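You operate a simulated robot arm through the tools that you are given. There is no shell and no other tool.

Carry out the task below with a simulated two-armed robot. There is one attempt and no reset: what you move stays moved.

Task
Draw 150 ml of resin into the red-band cup and set it on the blue mat.
Fine: fan on before the tap runs; stop at the mark; a teaspoon spilt at most. Set down upright: red-band cup.

It is judged by the outcome, as a careful person would: the job done as asked, and still so three seconds after it is handed in. It fails if anything else is knocked over, pushed out of place, dropped, spilled or broken.

Robot
Two 7-joint arms with fingered hands on one trunk that stands fixed in place. Base frame: the origin is at the foot of the trunk, x ahead of it, y to its left, z up; the work surface is at about z = 0.86. Units: m, rad, N and s.
The left shoulder is at [0.03, 0.173, 1.223], the right one opposite. With the tool pointing down near the work surface each hand reaches from about 0.1 to 0.76 m from the base axis, measured 20 degrees to its own side. Payload 3.5 kg a hand.
Tool frame (each hand has its own): the origin (TCP) lies between the finger pads and is the grasp point; the fingertips stand 0.025 m ahead of it; z points along the fingers, y is the line along which they close. The gripper opens to 0.088 m. The gripper's body begins 0.029 m behind the TCP. The gripper is a hand of 3 fingers: y runs from the thumb to the fingers, the wrist lies at [-0.013, -0.097, -0.162] in the tool frame, and closing takes about 1.5 s.
Orientation is that of the tool frame in the base frame, as a unit quaternion [x, y, z, w]. With the fingers straight down and the wrist toward the robot, the tool's x, y and z point along [0, 1, 0], [1, 0, 0] and [0, 0, -1] of the base frame.

Tools
- The arms move only by the tool play_rows. It takes "left_targets", "right_targets" or both (then of equal length, played together; a hand with none holds still); each is a list of rows, each an object (a shift or turn left out is 0, a gripper value left out holds the last) with "angular": the turn, a rotation vector about the tool's x, y, z in rad, a list of three; "offset": the shift along the tool's x, y, z in m, a list of three; "jaw": the gripper command, from -1 (fully open) to 1 (shut), values between in proportion. In form: [{"angular": [wx, wy, wz], "offset": [dx, dy, dz], "jaw": jaw}, ...]. A call has 1 to 20 rows; each row is the pose to reach, as a shift and turn from the pose commanded when the call began, along the tool's axes at that moment. A row lasts 0.2 s, in which the tool goes at most 0.05 m and 0.15 rad; a call with a longer step from one row to the next is refused whole, and so is a gripper value outside its range. Where a pose cannot be reached the arm comes as near as it can. A force on the tool above 40 N (or 10 N above the force at the start of the call, whichever is more), or a blocked arm, ends the call early, and 0.2 s more pass. Each finger travels about 0.072 m/s and halts on what it meets, pressing with about 27 N; the grip force reading is that of the motor and also rises with nothing between the fingers. The clock runs only during rows and for 0.2 s after the last one: add rows that repeat a pose to give the fingers time. The reply holds the time, the measured pose of the TCP, the force on the tool along the base axes, the opening and the grip force, in the units named above and with some noise, with the torque about the TCP (base axes, N m) and any sound that the robot's microphone picked up.
- Cameras (640 x 400 px; columns grow to the right, rows downward): "scene" is now at [0.1017, -0.0511, 1.4708]; the picture's right is [-0.54, -0.84, 0.03], its down [-0.45, 0.25, -0.86] and it looks along [0.71, -0.48, -0.51] (base axes); focal length 228 px, centre (320, 200). "left" rides on the left gripper at [-0.058, -0.085, -0.1] in its tool frame; the picture's right is [-0.67, -0.35, 0.66], its down [0.69, -0.63, 0.37] and it looks along [0.28, 0.69, 0.66] (tool axes); focal length 261 px, centre (320, 200). "right" rides on the right gripper at [0.058, -0.085, -0.099] in its tool frame; the picture's right is [-0.67, 0.35, -0.66], its down [-0.69, -0.63, 0.37] and it looks along [-0.28, 0.69, 0.66] (tool axes); focal length 261 px, centre (320, 200). There is no depth. A picture from a camera that has moved, and an enlarged one, comes with that camera's place and axes in the base frame and with its lens. The place of the scene camera against the robot may be out by one fixed shift of up to 0.018 m in any direction.
- camera(camera): a new picture of that camera. The clock stands still meanwhile.
- raise_lower(by): slides the trunk up (or, below 0, down) by that many m; the arms and the scene camera ride with it, the base frame stays. It gives what a move gives, with no picture.
- set_grasp(shape, hand): the hand has 3 fingers and takes this shape, open, in about a second: jaw (thumb against the fingers, like two jaws); tri (thumb and two fingers); tip (a fingertip pinch); poke (one finger out to press); point (the index stretched); flat (the hand flat); cup (the hand cupped); fist (a fist). The gripper value then closes the fingers along that shape, each until it touches; the sizes above hold for jaw. It gives what a move gives, with no picture.
- head_to(pan, tilt): turns the head with the scene camera to pan (to the left, within 1.501 rad either way) and tilt (down, from -0.506 to 1.204), counted from straight ahead of the robot. It gives what a move gives.
- zoom(camera, box): a new picture of the part [left, top, right, bottom] of that camera's present view, enlarged. The clock stands still meanwhile.
- hand_in(): hands the job in; it is judged then, once.

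Nothing tells you positions but the pictures and the camera data. Unless the task says otherwise, let go and move clear before handing in.

The tools are called after ">>>" as a command line: name --argument value ..., lists and objects as JSON in quotes. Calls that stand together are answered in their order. play_rows: Moves the arms, as the interface text tells. Its arguments: {"type":"object","properties":{"left_targets":{"type":"array","items":{"type":"object","properties":{"angular":{"type":"array","items":{"type":"number"}},"offset":{"type":"array","items":{"type":"number"}},"jaw":{"type":"number"}}}},"right_targets":{"type":"array","items":{"type":"object","properties":{"angular":{"type":"array","items":{"type":"number"}},"offset":{"type":"array","items":{"type":"number"}},"jaw":{"type":"number"}}}}},"required":[]} The other tools are called the same way: raise_lower (by) slides the trunk up or down; set_grasp (shape, hand) gives the hand a shape; head_to (pan, tilt) turns the head that bears the scene camera; camera (camera) takes a picture; zoom (camera, box) takes an enlarged picture of a part of a camera's view; hand_in () hands the job in.

At the start:

```text
time_s: 0.0
left_tcp_pos: [0.4649, -0.0328, 1.3008]
left_tool_rot: [0.707, 0.708, -0.001, 0.001]
left_force: [-0.3, 0.2, 0.0]
left_torque: [-0.02, 0.03, 0.03]
left_width: 0.0877
left_gripper_force: 0.1
left_shape: jaw
right_tcp_pos: [0.3617, -0.4275, 1.3881]
right_tool_rot: [0.708, 0.706, 0.0, 0.0]
right_force: [-0.6, 0.3, 0.3]
right_torque: [-0.02, 0.04, 0.01]
right_width: 0.0878
right_gripper_force: 0.1
right_shape: jaw
trunk travel left (down, up): [-0.3, 0.155]
head pan, tilt: [-0.569, 0.485]
```

scene: 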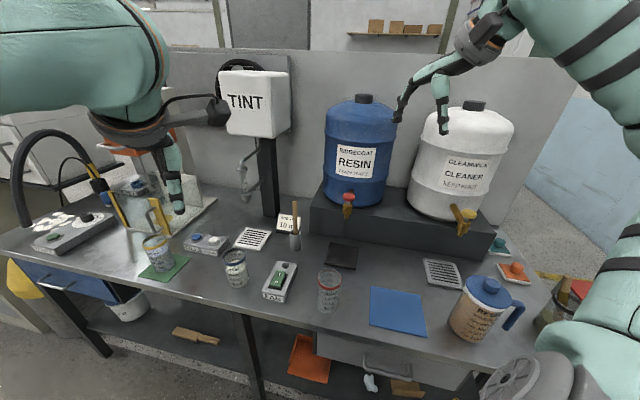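
right: 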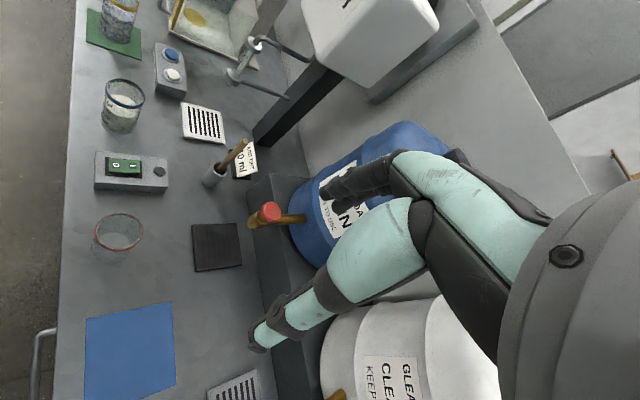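
left: 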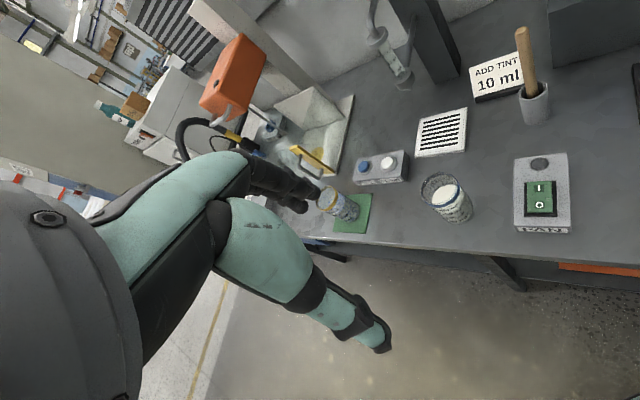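

I see a bench with a blue resin drum (red tap), a white cleaner drum (yellow tap), a fan switch box, a red-band cup, a blue mat and other items. I'll look closer at the key items before moving.

>>> zoom --camera "scene" --box '[220, 180, 460, 330]'

>>> zoom --camera "scene" --box '[290, 240, 370, 320]'

>>> zoom --camera "scene" --box '[320, 90, 480, 240]'

>>> zoom --camera "right" --box '[70, 130, 310, 280]'

>>> zoom --camera "left" --box '[400, 40, 640, 240]'

```text
2.67 times, centred on (340, 255) of scene
camera zoom: at [0.1017, -0.0511, 1.4708], right [-0.54, -0.84, 0.03], down [-0.45, 0.25, -0.86], along [0.71, -0.48, -0.51], focal length 608 px, centre (267, 53)
```

zoom: 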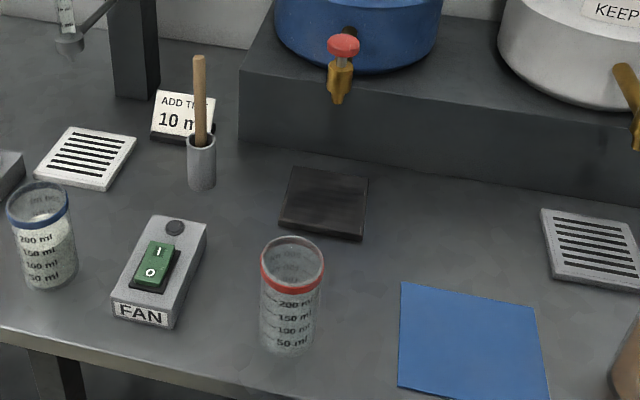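

```text
5.00 times, centred on (330, 280) of scene
camera zoom: at [0.1017, -0.0511, 1.4708], right [-0.54, -0.84, 0.03], down [-0.45, 0.25, -0.86], along [0.71, -0.48, -0.51], focal length 1139 px, centre (270, -200)
```

zoom: 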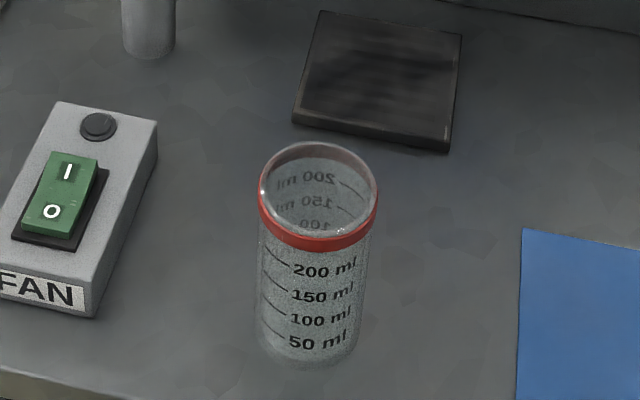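

```text
2.67 times, centred on (400, 165) of scene
camera zoom: at [0.1017, -0.0511, 1.4708], right [-0.54, -0.84, 0.03], down [-0.45, 0.25, -0.86], along [0.71, -0.48, -0.51], focal length 608 px, centre (107, 293)
```

zoom: 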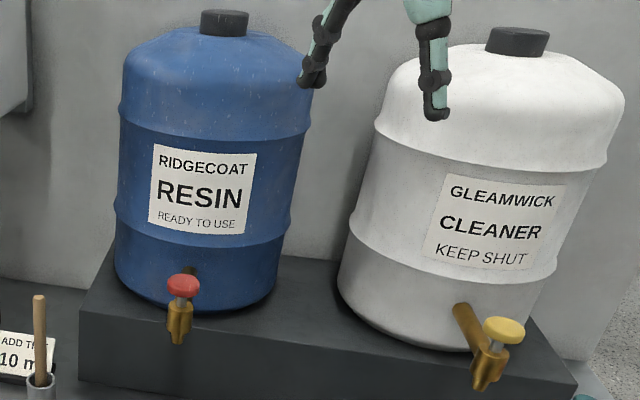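

```text
2.67 times, centred on (190, 205) of right
camera zoom: at [0.2758, -0.3699, 1.4867], right [0.35, -0.67, 0.66], down [-0.63, -0.68, -0.37], along [0.69, -0.29, -0.66], focal length 695 px, centre (667, 187)
```

zoom: 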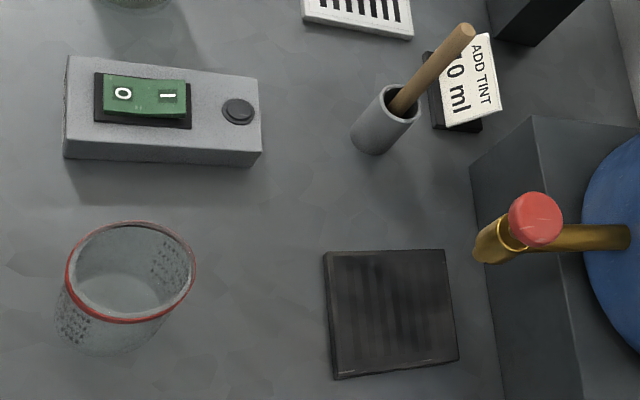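

```text
2.00 times, centred on (520, 140) of left
camera zoom: at [0.3815, -0.091, 1.4004], right [-0.35, -0.67, -0.66], down [-0.63, 0.69, -0.37], along [0.69, 0.28, -0.66], focal length 521 px, centre (-80, 320)
```

zoom: 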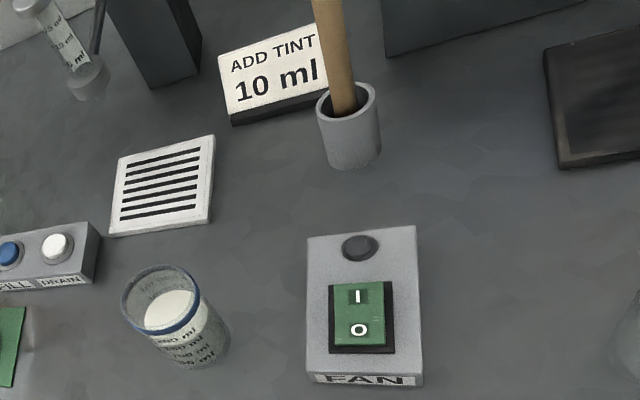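

The red-band cup is near (0.42, -0.31), the resin tap's spout near (0.55, -0.46, 1.05) with a dark pad right under it, and the fan switch is near (0.56, -0.22, 0.90). I'll look closer at the tap and the fan box.

>>> zoom --camera "scene" --box '[320, 170, 380, 230]'

>>> zoom --camera "right" --box '[230, 180, 330, 250]'

>>> zoom --camera "scene" --box '[430, 190, 510, 250]'

>>> zoom --camera "left" --box '[500, 140, 590, 240]'

>>> zoom --camera "scene" --box '[420, 220, 640, 400]'

>>> zoom --camera "scene" --box '[0, 160, 300, 340]'

```text
6.67 times, centred on (350, 200) of scene
camera zoom: at [0.1017, -0.0511, 1.4708], right [-0.54, -0.84, 0.03], down [-0.45, 0.25, -0.86], along [0.71, -0.48, -0.51], focal length 1519 px, centre (120, 200)
```

zoom: 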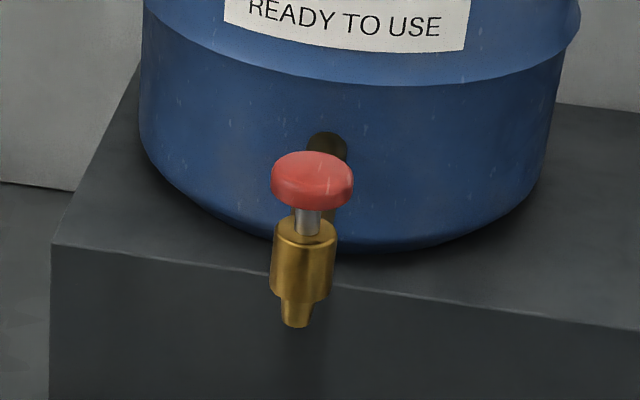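

```text
5.71 times, centred on (280, 215) of right
camera zoom: at [0.2758, -0.3699, 1.4867], right [0.35, -0.67, 0.66], down [-0.63, -0.68, -0.37], along [0.69, -0.29, -0.66], focal length 1489 px, centre (549, 114)
```

zoom: 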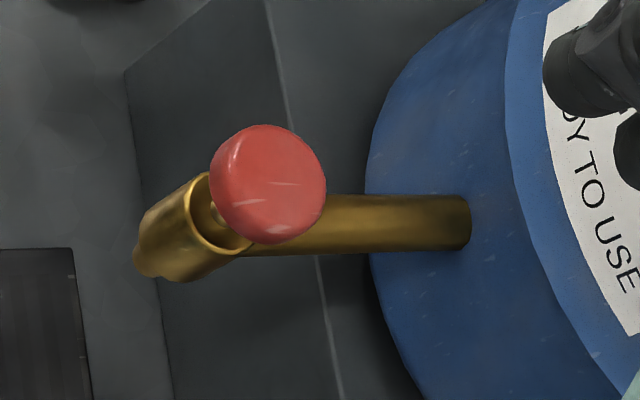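

```text
6.67 times, centred on (470, 220) of scene
camera zoom: at [0.1017, -0.0511, 1.4708], right [-0.54, -0.84, 0.03], down [-0.45, 0.25, -0.86], along [0.71, -0.48, -0.51], focal length 1519 px, centre (-680, 67)
```

zoom: 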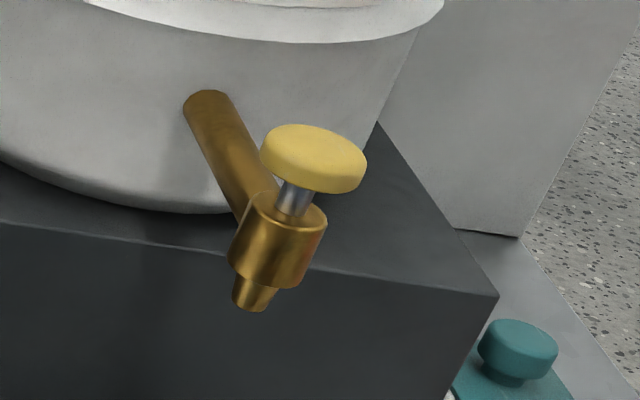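

```text
4.00 times, centred on (545, 190) of left
camera zoom: at [0.3815, -0.091, 1.4004], right [-0.35, -0.67, -0.66], down [-0.63, 0.69, -0.37], along [0.69, 0.28, -0.66], focal length 1043 px, centre (-580, 240)
```

zoom: 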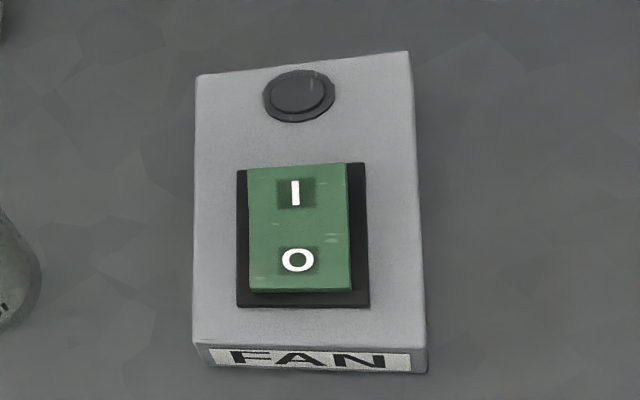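

```text
2.22 times, centred on (530, 310) of scene
camera zoom: at [0.1017, -0.0511, 1.4708], right [-0.54, -0.84, 0.03], down [-0.45, 0.25, -0.86], along [0.71, -0.48, -0.51], focal length 506 px, centre (-147, -44)
```

zoom: 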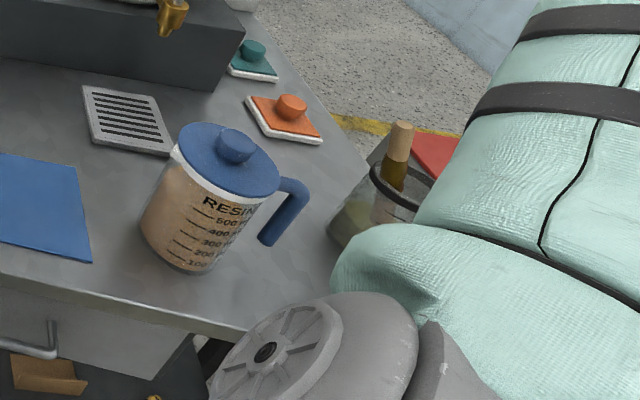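

```text
2.13 times, centred on (150, 250) of scene
camera zoom: at [0.1017, -0.0511, 1.4708], right [-0.54, -0.84, 0.03], down [-0.45, 0.25, -0.86], along [0.71, -0.48, -0.51], focal length 486 px, centre (683, 93)
```

zoom: 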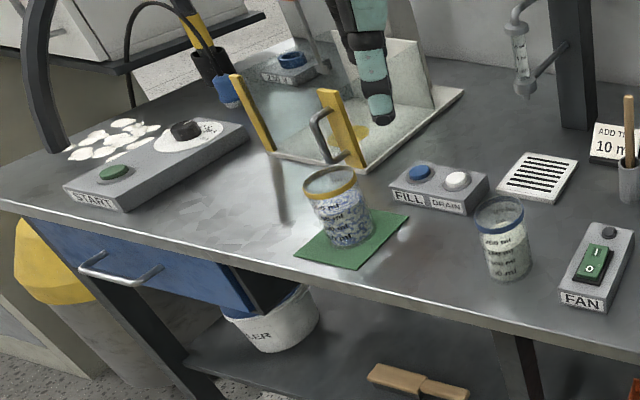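

The tap is a push-button plunger (red mushroom knob on a stem) with its spout over the dark pad. The fan box has an I/O rocker with an indicator lamp, now dark. First I'll bring the left hand, fingers shut, to hover above the rocker's "I" side and look again.

>>> play_rows --left_targets '[{"offset": [-0.022, 0.01, 0.031], "jaw": 1}, {"offset": [-0.044, 0.02, 0.0625], "jaw": 1}, {"offset": [-0.066, 0.03, 0.094], "jaw": 1}, {"offset": [-0.0885, 0.04, 0.125], "jaw": 1}, {"offset": [-0.11, 0.05, 0.156], "jaw": 1}, {"offset": [-0.133, 0.06, 0.1875], "jaw": 1}, {"offset": [-0.155, 0.07, 0.219], "jaw": 1}, {"offset": [-0.177, 0.08, 0.25], "jaw": 1}, {"offset": [-0.177, 0.08, 0.25], "jaw": 1}]'

>>> camera --camera "left"

>>> camera --camera "scene"

>>> camera --camera "right"

```text
time_s: 2.0
left_tcp_pos: [0.5569, -0.1961, 1.0515]
left_tool_rot: [0.698, 0.716, 0.0, 0.001]
left_force: [0.5, -0.4, 0.6]
left_torque: [0.03, 0.01, 0.01]
left_width: 0.0
left_gripper_force: 27.0
left_shape: jaw
right_tcp_pos: [0.3612, -0.4267, 1.3874]
right_tool_rot: [0.707, 0.707, 0.0, -0.001]
right_force: [0.6, -0.3, -0.2]
right_torque: [0.02, 0.0, 0.0]
right_width: 0.0877
right_gripper_force: 0.0
right_shape: jaw
trunk travel left (down, up): [-0.3, 0.155]
head pan, tilt: [-0.569, 0.485]
```

```text
taken
camera left: at [0.4741, -0.2561, 1.1512], right [-0.33, -0.68, -0.65], down [-0.65, 0.67, -0.37], along [0.69, 0.3, -0.66], focal length 261 px, centre (320, 200)
```

left: 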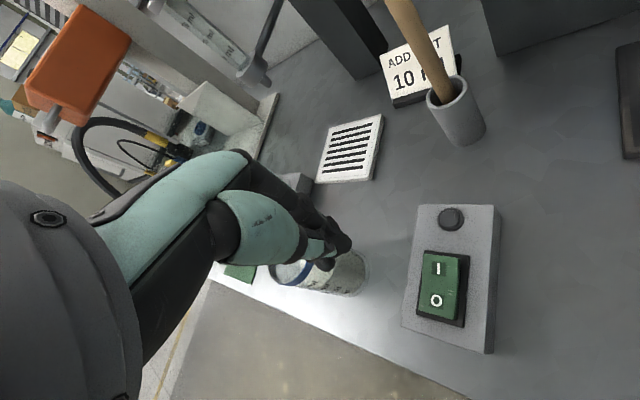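

```text
taken
camera scene: at [0.102, -0.05, 1.4709], right [-0.54, -0.84, 0.04], down [-0.45, 0.25, -0.86], along [0.71, -0.48, -0.51], focal length 228 px, centre (320, 200)
```

scene: 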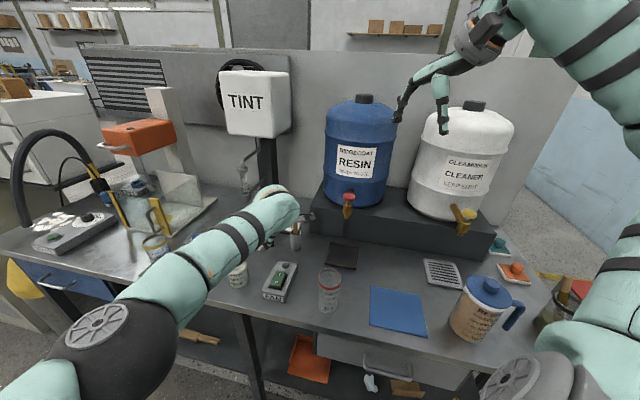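

```text
taken
camera right: at [0.2761, -0.3688, 1.487], right [0.35, -0.67, 0.66], down [-0.63, -0.69, -0.37], along [0.69, -0.29, -0.66], focal length 261 px, centre (320, 200)
```

right: 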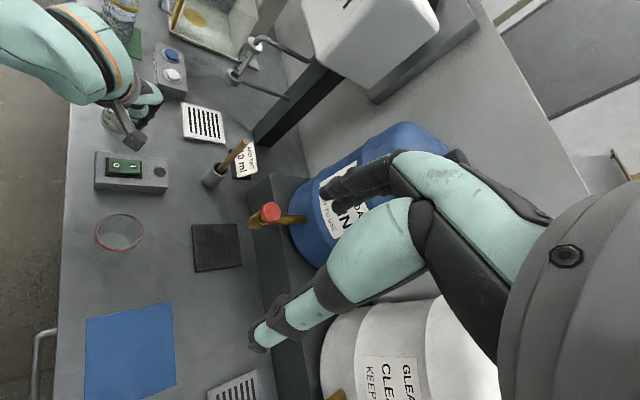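

The left hand is above the fan box, the closed fingertips short of the rocker; the measured pose differs from the commanded one by ~1.5 cm, so I'll let it settle and re-measure.

>>> play_rows --left_targets '[{"jaw": 1}, {"jaw": 1}, {"jaw": 1}]'

>>> zoom --camera "left" --box '[280, 180, 520, 380]'

```text
time_s: 2.8
left_tcp_pos: [0.5556, -0.198, 1.052]
left_tool_rot: [0.7, 0.715, -0.001, 0.002]
left_force: [-0.3, 0.2, 0.1]
left_torque: [0.04, 0.03, 0.0]
left_width: 0.0001
left_gripper_force: 27.0
left_shape: jaw
right_tcp_pos: [0.361, -0.4269, 1.3874]
right_tool_rot: [0.707, 0.707, 0.0, 0.0]
right_force: [-0.7, 0.7, 0.4]
right_torque: [0.0, -0.05, -0.06]
right_width: 0.0875
right_gripper_force: 0.1
right_shape: jaw
trunk travel left (down, up): [-0.3, 0.155]
head pan, tilt: [-0.569, 0.485]
```

```text
2.00 times, centred on (400, 280) of left
camera zoom: at [0.4732, -0.2575, 1.1516], right [-0.33, -0.68, -0.65], down [-0.65, 0.67, -0.37], along [0.69, 0.3, -0.66], focal length 521 px, centre (160, 40)
```

zoom: 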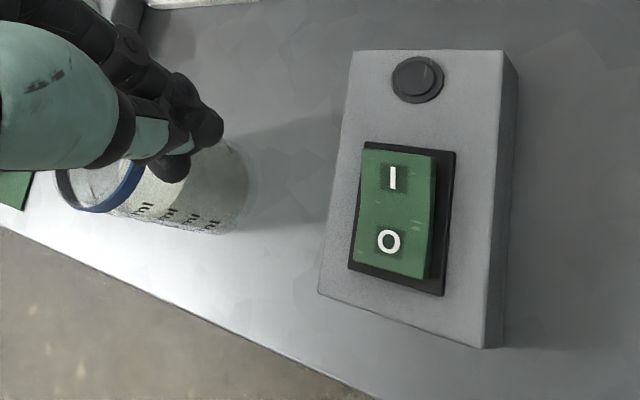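

The left arm can't quite take that pose with the wrist square to the robot. I'll turn the hand to line up with the bench (about −40° yaw), which is more natural for this arm, and check again.

>>> play_rows --left_targets '[{"angular": [0, 0, 0.14], "jaw": 1}, {"angular": [0, 0, 0.28], "jaw": 1}, {"angular": [0, 0, 0.42], "jaw": 1}, {"angular": [0, 0, 0.56], "jaw": 1}, {"angular": [0, 0, 0.7], "jaw": 1}, {"angular": [0, 0, 0.7], "jaw": 1}, {"angular": [0, 0, 0.7], "jaw": 1}]'

>>> camera --camera "left"

```text
time_s: 4.4
left_tcp_pos: [0.5451, -0.2105, 1.0514]
left_tool_rot: [0.907, 0.422, 0.0, 0.0]
left_force: [-0.2, 0.0, -0.1]
left_torque: [-0.01, 0.01, 0.01]
left_width: 0.0
left_gripper_force: 27.6
left_shape: jaw
right_tcp_pos: [0.36, -0.427, 1.3883]
right_tool_rot: [0.707, 0.707, 0.0, 0.0]
right_force: [-0.4, -0.4, -0.2]
right_torque: [-0.02, -0.04, 0.0]
right_width: 0.0876
right_gripper_force: 0.1
right_shape: jaw
trunk travel left (down, up): [-0.3, 0.155]
head pan, tilt: [-0.569, 0.485]
```

```text
taken
camera left: at [0.4441, -0.1995, 1.1499], right [-0.7, -0.29, -0.66], down [-0.04, 0.93, -0.37], along [0.71, -0.23, -0.66], focal length 261 px, centre (320, 200)
```

left: 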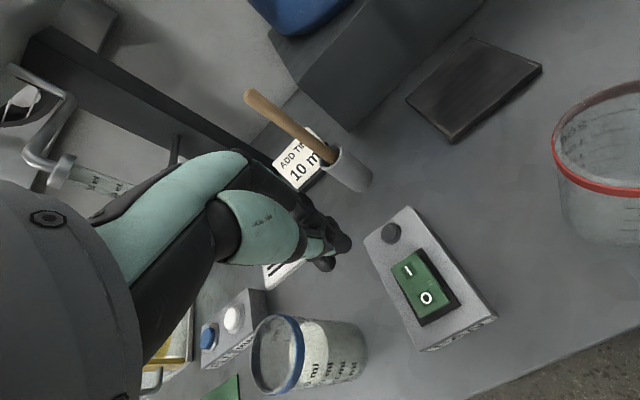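

The pose is now accurate, and the rocker's "I" is at about (0.558, -0.219, 0.907). I'll bring the fingertips to about 2–3 cm above it and check the alignment.

>>> play_rows --left_targets '[{"offset": [0.0017, 0.0168, 0.02], "jaw": 1}, {"offset": [0.0017, 0.0168, 0.05], "jaw": 1}, {"offset": [0.0017, 0.0168, 0.08], "jaw": 1}, {"offset": [0.0017, 0.0168, 0.09], "jaw": 1}, {"offset": [0.0017, 0.0168, 0.09], "jaw": 1}]'

>>> camera --camera "left"

>>> zoom --camera "scene" --box '[200, 200, 360, 320]'

>>> zoom --camera "right" --box '[60, 80, 220, 220]'

```text
time_s: 5.8
left_tcp_pos: [0.5847, -0.1777, 0.9598]
left_tool_rot: [0.893, 0.451, 0.008, -0.002]
left_force: [-0.7, -0.4, -0.4]
left_torque: [-0.01, 0.01, 0.01]
left_width: 0.0
left_gripper_force: 27.2
left_shape: jaw
left hand out of reach, approached as far as the arm can: row 3, 4, 5
right_tcp_pos: [0.3612, -0.4269, 1.3876]
right_tool_rot: [0.708, 0.707, 0.0, 0.0]
right_force: [-0.5, 0.5, 0.2]
right_torque: [0.0, -0.02, 0.0]
right_width: 0.0877
right_gripper_force: 0.1
right_shape: jaw
trunk travel left (down, up): [-0.3, 0.155]
head pan, tilt: [-0.569, 0.485]
stopped in row 5 (left hand): the arm was blocked; the commanded pose is now the measured one
```

```text
taken
camera left: at [0.4817, -0.1756, 1.0576], right [-0.67, -0.32, -0.67], down [-0.1, 0.93, -0.36], along [0.74, -0.18, -0.65], focal length 261 px, centre (320, 200)
```

left: 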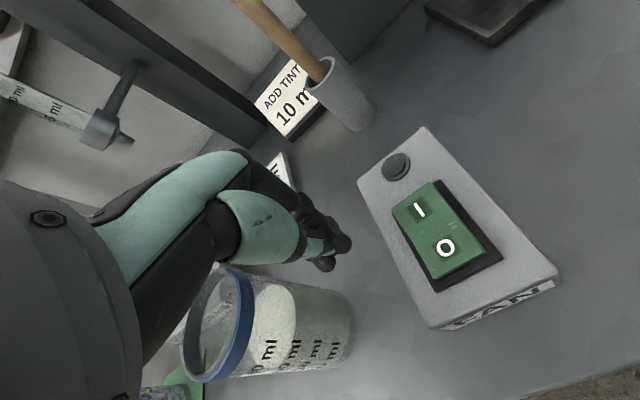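

```text
3.33 times, centred on (280, 260) of scene
camera zoom: at [0.1018, -0.0506, 1.4708], right [-0.54, -0.84, 0.04], down [-0.45, 0.25, -0.86], along [0.71, -0.48, -0.51], focal length 760 px, centre (453, 0)
```

zoom: 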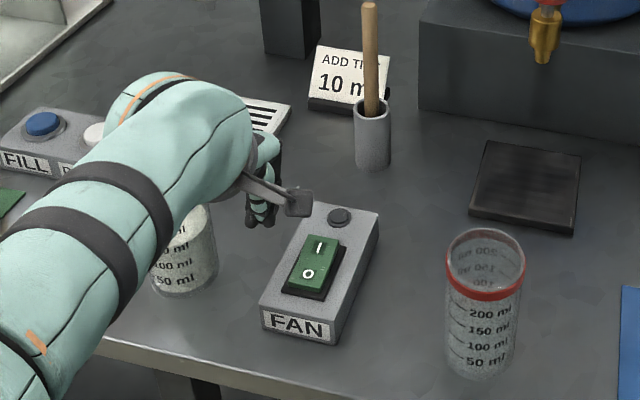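

```text
2.86 times, centred on (140, 150) of right
camera zoom: at [0.2759, -0.3693, 1.4868], right [0.35, -0.67, 0.66], down [-0.63, -0.69, -0.37], along [0.69, -0.29, -0.66], focal length 745 px, centre (834, 343)
```

zoom: 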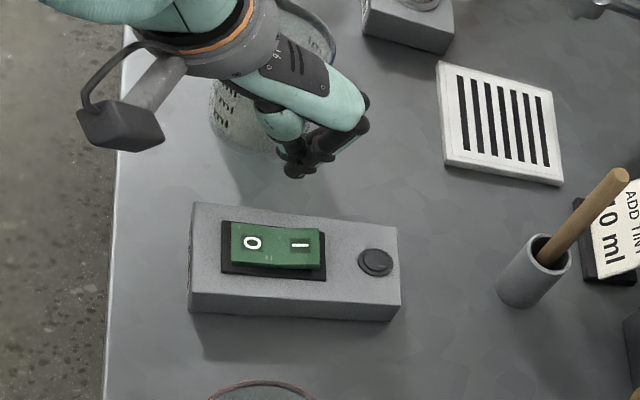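

The left arm ran out of reach and drifted toward the blue-band cup, so I'll lift it straight up away from there and use the right hand for the fan instead.

>>> play_rows --left_targets '[{"offset": [0, 0, -0.02], "jaw": 1}, {"offset": [0, 0, -0.05], "jaw": 1}, {"offset": [0, 0, -0.09], "jaw": 1}, {"offset": [0, 0, -0.13], "jaw": 1}, {"offset": [0, 0, -0.17], "jaw": 1}, {"offset": [0, 0, -0.17], "jaw": 1}]'

>>> camera --camera "scene"

>>> camera --camera "left"

```text
time_s: 7.4
left_tcp_pos: [0.5988, -0.1593, 1.0806]
left_tool_rot: [0.881, 0.471, -0.031, -0.024]
left_force: [0.8, 0.0, -0.2]
left_torque: [0.01, -0.02, -0.01]
left_width: 0.0002
left_gripper_force: 27.2
left_shape: jaw
left hand out of reach, approached as far as the arm can: row 2, 3, 4, 5, 6
right_tcp_pos: [0.3622, -0.4261, 1.3873]
right_tool_rot: [0.707, 0.707, 0.0, 0.0]
right_force: [0.3, 0.3, 0.4]
right_torque: [0.03, -0.01, 0.01]
right_width: 0.0877
right_gripper_force: 0.1
right_shape: jaw
trunk travel left (down, up): [-0.3, 0.155]
head pan, tilt: [-0.569, 0.485]
stopped in row 6 (left hand): the arm was blocked; the commanded pose is now the measured one
```

```text
taken
camera scene: at [0.102, -0.0509, 1.4708], right [-0.54, -0.84, 0.04], down [-0.45, 0.25, -0.86], along [0.71, -0.48, -0.51], focal length 228 px, centre (320, 200)
```

scene: 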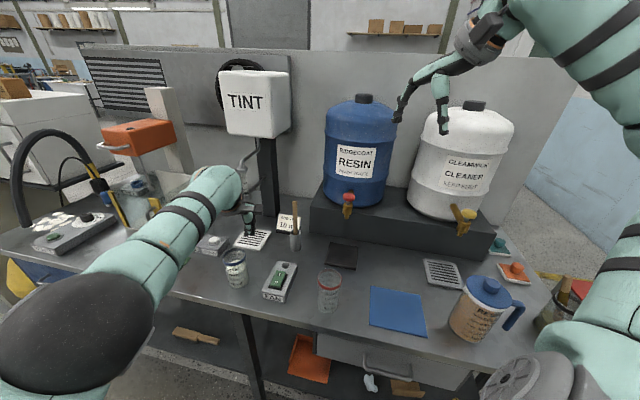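

```text
taken
camera left: at [0.5041, -0.1621, 1.1878], right [-0.71, -0.36, -0.61], down [-0.17, 0.92, -0.34], along [0.68, -0.14, -0.72], focal length 261 px, centre (320, 200)
```

left: 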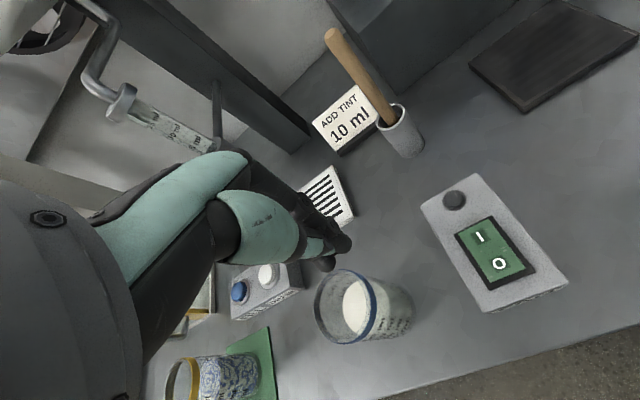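

The blue-band cup is untouched, but the left arm is against a joint limit. I'll back it off toward the robot and up, the way it came.

>>> play_rows --left_targets '[{"offset": [0.002, -0.027, -0.018], "jaw": 1}, {"offset": [0.003, -0.054, -0.036], "jaw": 1}, {"offset": [0.005, -0.08, -0.055], "jaw": 1}, {"offset": [0.007, -0.107, -0.073], "jaw": 1}, {"offset": [0.008, -0.134, -0.091], "jaw": 1}, {"offset": [0.008, -0.134, -0.091], "jaw": 1}]'

>>> camera --camera "scene"

```text
time_s: 8.8
left_tcp_pos: [0.5958, -0.1382, 1.1872]
left_tool_rot: [0.878, 0.475, -0.041, -0.029]
left_force: [0.6, -0.2, 0.6]
left_torque: [0.01, 0.02, -0.02]
left_width: 0.0004
left_gripper_force: 26.8
left_shape: jaw
left hand out of reach, approached as far as the arm can: row 1, 2, 3, 4, 5, 6
right_tcp_pos: [0.3609, -0.4274, 1.3874]
right_tool_rot: [0.707, 0.707, 0.0, 0.001]
right_force: [-0.5, 0.7, 0.2]
right_torque: [-0.03, 0.0, 0.0]
right_width: 0.0875
right_gripper_force: 0.1
right_shape: jaw
trunk travel left (down, up): [-0.3, 0.155]
head pan, tilt: [-0.569, 0.485]
```

```text
taken
camera scene: at [0.1015, -0.0511, 1.4708], right [-0.54, -0.84, 0.03], down [-0.45, 0.25, -0.86], along [0.71, -0.48, -0.51], focal length 228 px, centre (320, 200)
```

scene: 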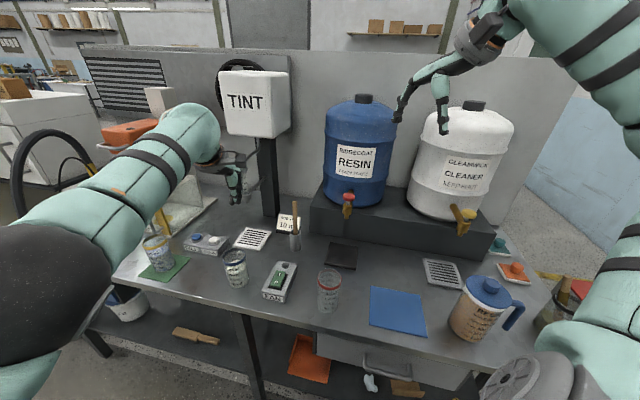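

The hand is clear of everything now but still limited by its yaw; I'll turn it back toward its starting orientation while rising.

>>> play_rows --left_targets '[{"angular": [-0.014, 0.006, -0.118], "offset": [0, 0, -0.02], "jaw": 1}, {"angular": [-0.028, 0.012, -0.236], "offset": [0, 0, -0.04], "jaw": 1}, {"angular": [-0.042, 0.018, -0.354], "offset": [0, 0, -0.06], "jaw": 1}, {"angular": [-0.056, 0.024, -0.472], "offset": [0, 0, -0.08], "jaw": 1}, {"angular": [-0.07, 0.03, -0.59], "offset": [0, 0, -0.1], "jaw": 1}, {"angular": [-0.07, 0.03, -0.59], "offset": [0, 0, -0.1], "jaw": 1}]'

>>> camera --camera "scene"

```text
time_s: 10.1
left_tcp_pos: [0.6089, -0.0786, 1.2169]
left_tool_rot: [0.676, 0.733, -0.052, -0.048]
left_force: [0.1, -0.2, 0.6]
left_torque: [-0.03, -0.03, 0.02]
left_width: 0.0
left_gripper_force: 26.9
left_shape: jaw
left hand out of reach, approached as far as the arm can: row 2, 3, 4, 5, 6
right_tcp_pos: [0.3616, -0.4268, 1.3869]
right_tool_rot: [0.708, 0.706, 0.0, 0.0]
right_force: [0.2, 0.3, -0.3]
right_torque: [-0.03, 0.0, 0.01]
right_width: 0.0874
right_gripper_force: 0.0
right_shape: jaw
trunk travel left (down, up): [-0.3, 0.155]
head pan, tilt: [-0.569, 0.485]
stopped in row 6 (left hand): the arm was blocked; the commanded pose is now the measured one
```

```text
taken
camera scene: at [0.1022, -0.0508, 1.4708], right [-0.54, -0.84, 0.04], down [-0.45, 0.25, -0.86], along [0.71, -0.48, -0.51], focal length 228 px, centre (320, 200)
```

scene: 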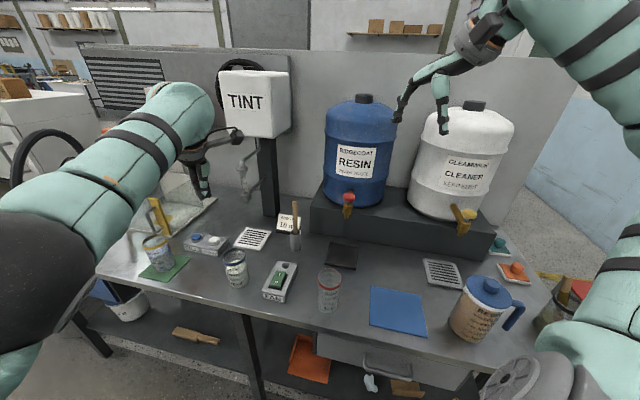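

The left arm still cannot come back in x from here (a joint limit, not a contact). I'll ease it leftward first, which should free the elbow.

>>> play_rows --left_targets '[{"offset": [0.03, 0, -0.005], "jaw": 1}, {"offset": [0.06, 0, -0.01], "jaw": 1}, {"offset": [0.09, 0, -0.015], "jaw": 1}, {"offset": [0.12, 0, -0.02], "jaw": 1}, {"offset": [0.12, 0, -0.02], "jaw": 1}]'

>>> camera --camera "scene"

```text
time_s: 11.2
left_tcp_pos: [0.6426, 0.0152, 1.2556]
left_tool_rot: [0.681, 0.729, -0.05, -0.048]
left_force: [-0.2, 1.0, 1.1]
left_torque: [0.01, -0.03, 0.01]
left_width: 0.0
left_gripper_force: 26.5
left_shape: jaw
left hand out of reach, approached as far as the arm can: row 1, 2, 3, 4, 5
right_tcp_pos: [0.3612, -0.4273, 1.3873]
right_tool_rot: [0.707, 0.708, 0.001, 0.0]
right_force: [0.8, 0.0, -0.4]
right_torque: [-0.01, 0.02, 0.02]
right_width: 0.0877
right_gripper_force: 0.0
right_shape: jaw
trunk travel left (down, up): [-0.3, 0.155]
head pan, tilt: [-0.569, 0.485]
```

```text
taken
camera scene: at [0.1016, -0.0514, 1.4708], right [-0.54, -0.84, 0.03], down [-0.45, 0.25, -0.86], along [0.71, -0.48, -0.51], focal length 228 px, centre (320, 200)
```

scene: 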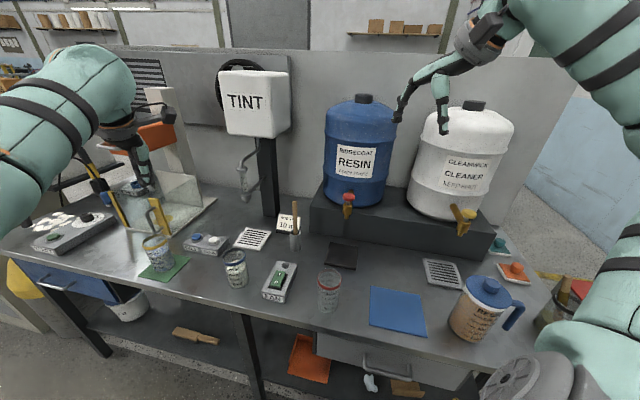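

The left hand now hangs high over the left half of the bench, clear of everything. I'll bring it further to its own side and level it.

>>> play_rows --left_targets '[{"offset": [0.026, -0.019, -0.007], "angular": [-0.028, 0, 0], "jaw": 1}, {"offset": [0.051, -0.038, -0.014], "angular": [-0.056, 0, 0], "jaw": 1}, {"offset": [0.077, -0.058, -0.022], "angular": [-0.084, 0, 0], "jaw": 1}, {"offset": [0.102, -0.077, -0.029], "angular": [-0.112, 0, 0], "jaw": 1}, {"offset": [0.128, -0.096, -0.036], "angular": [-0.14, 0, 0], "jaw": 1}, {"offset": [0.128, -0.096, -0.036], "angular": [-0.14, 0, 0], "jaw": 1}]'

>>> camera --camera "scene"

```text
time_s: 12.7
left_tcp_pos: [0.6616, 0.0893, 1.3388]
left_tool_rot: [0.681, 0.732, 0.002, -0.001]
left_force: [-0.2, 0.6, -0.1]
left_torque: [0.0, 0.01, -0.02]
left_width: 0.0001
left_gripper_force: 27.0
left_shape: jaw
left hand out of reach, approached as far as the arm can: row 1, 2, 3, 4, 5, 6
right_tcp_pos: [0.3618, -0.4276, 1.3864]
right_tool_rot: [0.708, 0.706, -0.001, 0.0]
right_force: [0.0, 0.6, 0.4]
right_torque: [0.0, 0.03, -0.01]
right_width: 0.0877
right_gripper_force: 0.0
right_shape: jaw
trunk travel left (down, up): [-0.3, 0.155]
head pan, tilt: [-0.569, 0.485]
```

```text
taken
camera scene: at [0.1017, -0.0512, 1.4708], right [-0.54, -0.84, 0.03], down [-0.45, 0.25, -0.86], along [0.71, -0.48, -0.51], focal length 228 px, centre (320, 200)
```

scene: 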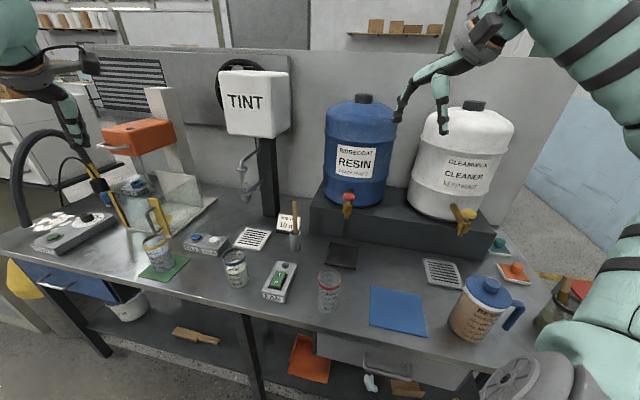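

The left arm is out of the way. Now the right hand, fingers shut, goes to hover about 7 cm above the fan rocker's "I" side.

>>> play_rows --right_targets '[{"offset": [0.0189, 0.0179, 0.0335], "jaw": 1}, {"offset": [0.0377, 0.0358, 0.067], "jaw": 1}, {"offset": [0.0566, 0.0537, 0.1], "jaw": 1}, {"offset": [0.0755, 0.0716, 0.134], "jaw": 1}, {"offset": [0.0944, 0.0895, 0.167], "jaw": 1}, {"offset": [0.1132, 0.1075, 0.2], "jaw": 1}, {"offset": [0.1321, 0.1254, 0.234], "jaw": 1}, {"offset": [0.151, 0.1433, 0.268], "jaw": 1}, {"offset": [0.1699, 0.1612, 0.3], "jaw": 1}, {"offset": [0.1887, 0.179, 0.334], "jaw": 1}, {"offset": [0.2076, 0.197, 0.368], "jaw": 1}, {"offset": [0.2076, 0.197, 0.368], "jaw": 1}, {"offset": [0.2076, 0.197, 0.368], "jaw": 1}]'

>>> camera --camera "right"

>>> camera --camera "scene"

```text
time_s: 15.4
left_tcp_pos: [0.6609, 0.089, 1.3387]
left_tool_rot: [0.682, 0.732, 0.001, 0.0]
left_force: [0.0, 0.2, -0.4]
left_torque: [0.0, 0.02, 0.02]
left_width: 0.0
left_gripper_force: 27.2
left_shape: jaw
right_tcp_pos: [0.5128, -0.2525, 1.0534]
right_tool_rot: [0.707, 0.707, 0.0, 0.001]
right_force: [0.4, -0.2, -0.3]
right_torque: [0.0, 0.0, -0.01]
right_width: 0.0
right_gripper_force: 27.0
right_shape: jaw
right hand out of reach, approached as far as the arm can: row 10, 11, 12, 13
trunk travel left (down, up): [-0.3, 0.155]
head pan, tilt: [-0.569, 0.485]
```

```text
taken
camera right: at [0.4281, -0.1955, 1.1537], right [0.35, -0.67, 0.66], down [-0.63, -0.69, -0.37], along [0.69, -0.29, -0.66], focal length 261 px, centre (320, 200)
```

right: 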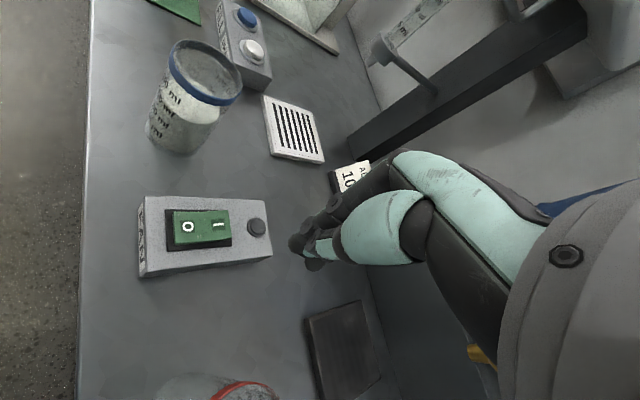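

```text
taken
camera scene: at [0.1018, -0.0511, 1.4708], right [-0.54, -0.84, 0.03], down [-0.45, 0.25, -0.86], along [0.71, -0.48, -0.51], focal length 228 px, centre (320, 200)
```

scene: 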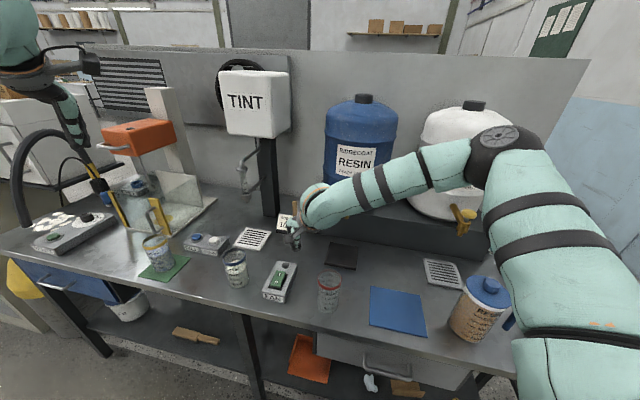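

The right hand stopped short of the commanded point, again by a wrist limit with the hand square to the robot. I'll yaw this hand to the left (the mirror of what helped the left arm) and see whether it reaches.

>>> play_rows --right_targets '[{"angular": [0, 0, -0.12], "jaw": 1}, {"angular": [0, 0, -0.24], "jaw": 1}, {"angular": [0, 0, -0.36], "jaw": 1}, {"angular": [0, 0, -0.48], "jaw": 1}, {"angular": [0, 0, -0.48], "jaw": 1}]'

>>> camera --camera "right"

>>> camera --camera "scene"

```text
time_s: 16.6
left_tcp_pos: [0.6614, 0.0885, 1.339]
left_tool_rot: [0.682, 0.731, 0.001, 0.0]
left_force: [-0.4, 0.2, -0.3]
left_torque: [0.0, -0.01, 0.04]
left_width: 0.0
left_gripper_force: 26.8
left_shape: jaw
right_tcp_pos: [0.5128, -0.2539, 1.0554]
right_tool_rot: [0.519, 0.855, -0.001, 0.001]
right_force: [-0.3, -0.9, 0.2]
right_torque: [-0.01, -0.01, -0.02]
right_width: 0.0
right_gripper_force: 26.9
right_shape: jaw
trunk travel left (down, up): [-0.3, 0.155]
head pan, tilt: [-0.569, 0.485]
```

```text
taken
camera right: at [0.4112, -0.2425, 1.1543], right [0.62, -0.43, 0.66], down [-0.24, -0.9, -0.37], along [0.75, 0.07, -0.66], focal length 261 px, centre (320, 200)
```

right: 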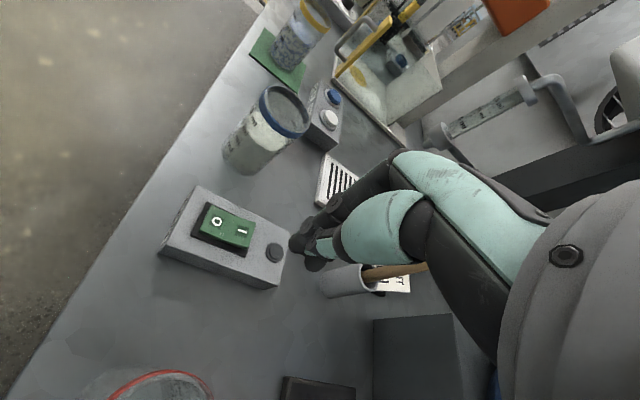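

```text
taken
camera scene: at [0.1017, -0.051, 1.4708], right [-0.54, -0.84, 0.04], down [-0.45, 0.25, -0.86], along [0.71, -0.48, -0.51], focal length 228 px, centre (320, 200)
```

scene: 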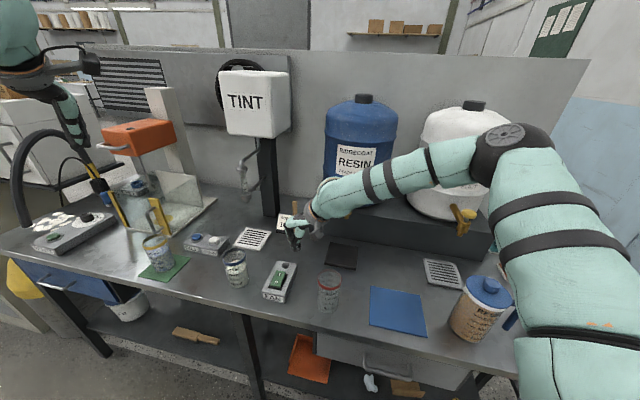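

The hand took that yaw, and I again measure the "I" at (0.557, -0.218). I'll move over it and come down to about 3 cm above.

>>> play_rows --right_targets '[{"offset": [0.002, 0.019, 0.01], "jaw": 1}, {"offset": [0.005, 0.038, 0.03], "jaw": 1}, {"offset": [0.0074, 0.0571, 0.06], "jaw": 1}, {"offset": [0.0074, 0.0571, 0.09], "jaw": 1}, {"offset": [0.0074, 0.0571, 0.09], "jaw": 1}]'

>>> camera --camera "right"

>>> zoom --camera "scene" --box '[200, 200, 360, 320]'

```text
time_s: 17.9
left_tcp_pos: [0.6612, 0.0893, 1.3387]
left_tool_rot: [0.682, 0.731, 0.002, 0.0]
left_force: [0.5, -0.4, 0.0]
left_torque: [-0.01, -0.03, -0.01]
left_width: 0.0
left_gripper_force: 27.4
left_shape: jaw
right_tcp_pos: [0.4962, -0.254, 1.0153]
right_tool_rot: [0.518, 0.855, 0.0, 0.0]
right_force: [0.1, 0.3, 0.0]
right_torque: [0.0, -0.01, 0.03]
right_width: 0.0
right_gripper_force: 27.4
right_shape: jaw
right hand out of reach, approached as far as the arm can: row 1, 2, 3, 4, 5
trunk travel left (down, up): [-0.3, 0.155]
head pan, tilt: [-0.569, 0.485]
```

```text
taken
camera right: at [0.3944, -0.2417, 1.1152], right [0.62, -0.43, 0.66], down [-0.24, -0.9, -0.37], along [0.75, 0.07, -0.66], focal length 261 px, centre (320, 200)
```

right: 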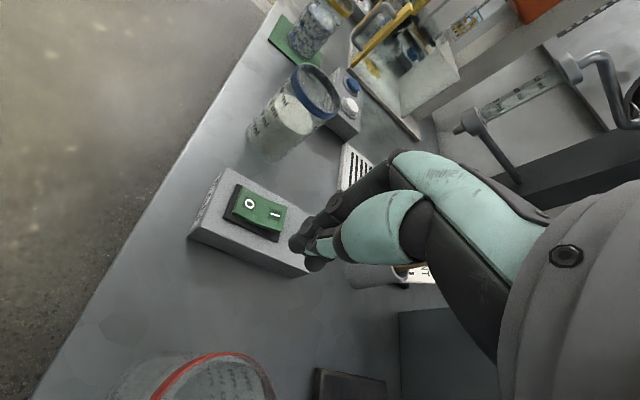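

```text
3.33 times, centred on (280, 260) of scene
camera zoom: at [0.1016, -0.0509, 1.4708], right [-0.54, -0.84, 0.03], down [-0.45, 0.25, -0.86], along [0.71, -0.48, -0.51], focal length 760 px, centre (453, 0)
```

zoom: 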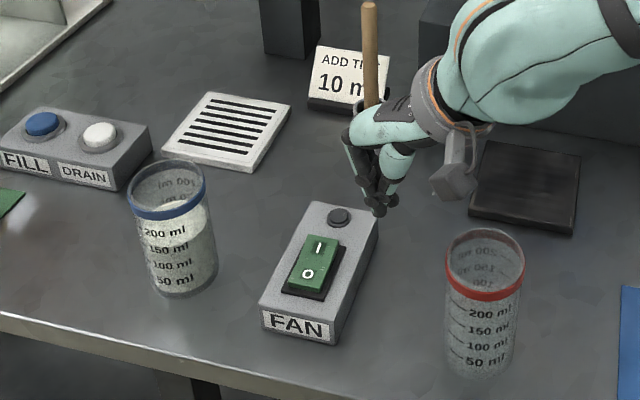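

The right hand can't get farther left at this height; the arms seem to need higher shoulders for tool-down work near the bench. I'll raise the trunk, which lifts everything straight up, and retry.

>>> raise_lower --by 0.13

>>> camera --camera "scene"

```text
time_s: 19.4
left_tcp_pos: [0.6351, 0.0905, 1.5115]
left_tool_rot: [0.681, 0.731, 0.02, 0.02]
left_force: [-0.1, 0.0, -0.4]
left_torque: [-0.03, -0.01, 0.0]
left_width: 0.0
left_gripper_force: 26.9
left_shape: jaw
right_tcp_pos: [0.4944, -0.2575, 1.1839]
right_tool_rot: [0.519, 0.854, 0.016, 0.026]
right_force: [0.1, 0.2, -0.1]
right_torque: [0.0, -0.01, 0.0]
right_width: 0.0
right_gripper_force: 26.5
right_shape: jaw
trunk travel left (down, up): [-0.43, 0.025]
head pan, tilt: [-0.569, 0.485]
```

```text
taken
camera scene: at [0.068, -0.0511, 1.6093], right [-0.54, -0.84, 0.0], down [-0.39, 0.25, -0.88], along [0.74, -0.48, -0.47], focal length 228 px, centre (320, 200)
```

scene: 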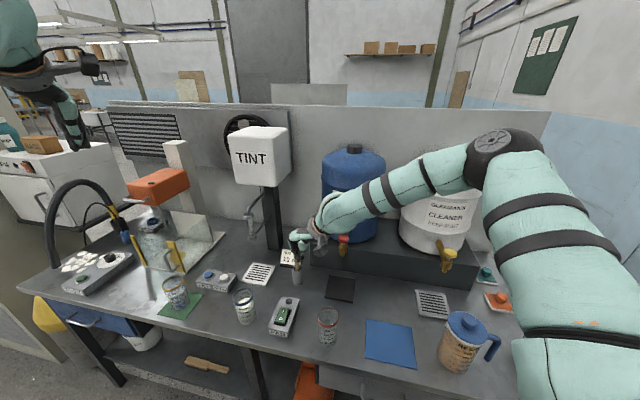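

The trunk rise also pitched slightly. I'll try the right hand over the rocker again from this height.

>>> play_rows --right_targets '[{"offset": [0.002, 0.023, 0.01], "angular": [0.018, 0.009, 0], "jaw": 1}, {"offset": [0.004, 0.045, 0.02], "angular": [0.036, 0.018, 0], "jaw": 1}, {"offset": [0.006, 0.0676, 0.04], "angular": [0.054, 0.028, 0], "jaw": 1}, {"offset": [0.006, 0.0676, 0.07], "angular": [0.054, 0.028, 0], "jaw": 1}, {"offset": [0.006, 0.0676, 0.105], "angular": [0.054, 0.028, 0], "jaw": 1}, {"offset": [0.006, 0.0676, 0.1377], "angular": [0.054, 0.028, 0], "jaw": 1}, {"offset": [0.006, 0.0676, 0.1377], "angular": [0.054, 0.028, 0], "jaw": 1}]'

>>> camera --camera "right"

>>> camera --camera "scene"

```text
time_s: 21.0
left_tcp_pos: [0.6363, 0.0898, 1.5109]
left_tool_rot: [0.681, 0.731, 0.02, 0.02]
left_force: [-0.3, 1.2, -0.1]
left_torque: [0.04, -0.01, 0.0]
left_width: 0.0001
left_gripper_force: 27.4
left_shape: jaw
right_tcp_pos: [0.4649, -0.2701, 1.1453]
right_tool_rot: [0.519, 0.855, 0.0, 0.0]
right_force: [0.2, -0.4, 0.7]
right_torque: [-0.04, 0.03, 0.0]
right_width: 0.0
right_gripper_force: 26.9
right_shape: jaw
right hand out of reach, approached as far as the arm can: row 1, 2, 3, 4, 5, 6, 7
trunk travel left (down, up): [-0.43, 0.025]
head pan, tilt: [-0.569, 0.485]
```

```text
taken
camera right: at [0.3631, -0.2589, 1.2453], right [0.62, -0.43, 0.66], down [-0.24, -0.9, -0.37], along [0.75, 0.07, -0.66], focal length 261 px, centre (320, 200)
```

right: 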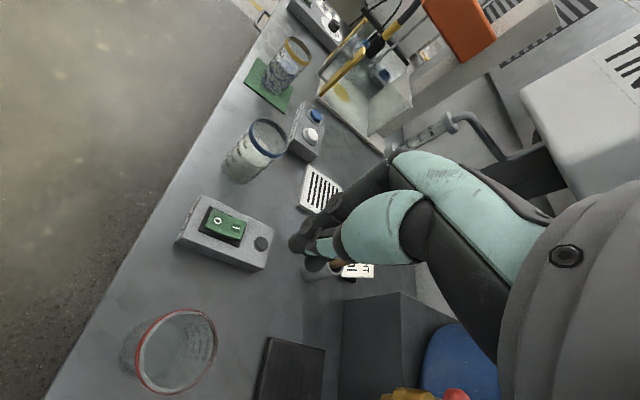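

```text
taken
camera scene: at [0.0681, -0.051, 1.609], right [-0.54, -0.84, 0.0], down [-0.39, 0.25, -0.88], along [0.74, -0.48, -0.47], focal length 228 px, centre (320, 200)
```

scene: 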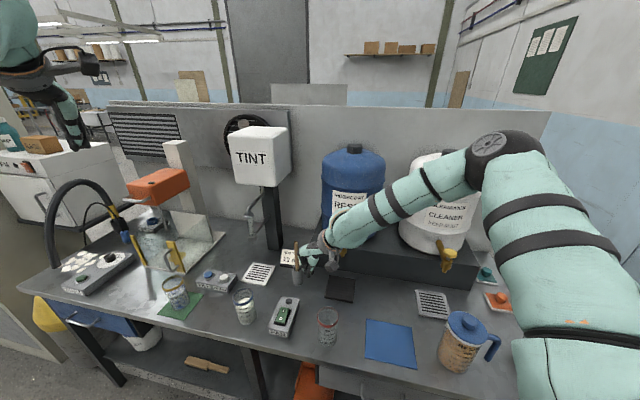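

The right arm isn't gaining reach with the trunk up, so the opposite is likely better: lower shoulders. I'll first draw the right hand back to its own side.

>>> play_rows --right_targets '[{"offset": [-0.0157, -0.0262, -0.03], "angular": [0, 0, 0.096], "jaw": 1}, {"offset": [-0.0313, -0.0524, -0.06], "angular": [0, 0, 0.192], "jaw": 1}, {"offset": [-0.047, -0.0786, -0.09], "angular": [0, 0, 0.288], "jaw": 1}, {"offset": [-0.0626, -0.1048, -0.12], "angular": [0, 0, 0.384], "jaw": 1}, {"offset": [-0.0783, -0.131, -0.15], "angular": [0, 0, 0.48], "jaw": 1}, {"offset": [-0.0783, -0.131, -0.15], "angular": [0, 0, 0.48], "jaw": 1}]'

>>> camera --camera "scene"

```text
time_s: 22.4
left_tcp_pos: [0.6351, 0.0922, 1.5105]
left_tool_rot: [0.681, 0.731, 0.021, 0.02]
left_force: [0.4, 0.3, 0.0]
left_torque: [0.01, 0.02, 0.03]
left_width: 0.0002
left_gripper_force: 26.8
left_shape: jaw
right_tcp_pos: [0.3852, -0.4019, 1.2986]
right_tool_rot: [0.708, 0.706, 0.0, 0.0]
right_force: [-0.1, 0.4, 0.2]
right_torque: [0.0, 0.01, 0.0]
right_width: 0.0001
right_gripper_force: 26.8
right_shape: jaw
trunk travel left (down, up): [-0.43, 0.025]
head pan, tilt: [-0.569, 0.485]
```

```text
taken
camera scene: at [0.0682, -0.0497, 1.609], right [-0.54, -0.84, 0.0], down [-0.39, 0.25, -0.88], along [0.74, -0.48, -0.47], focal length 228 px, centre (320, 200)
```

scene: 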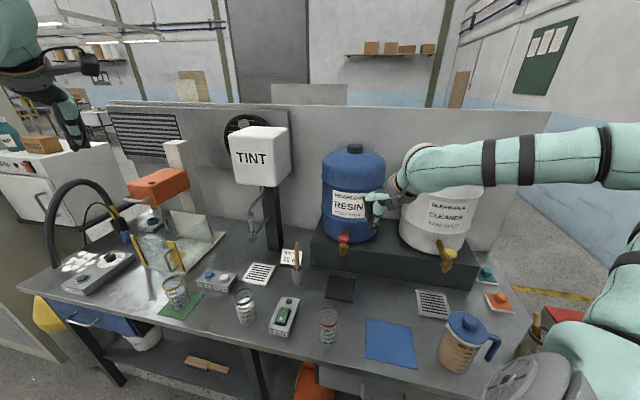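

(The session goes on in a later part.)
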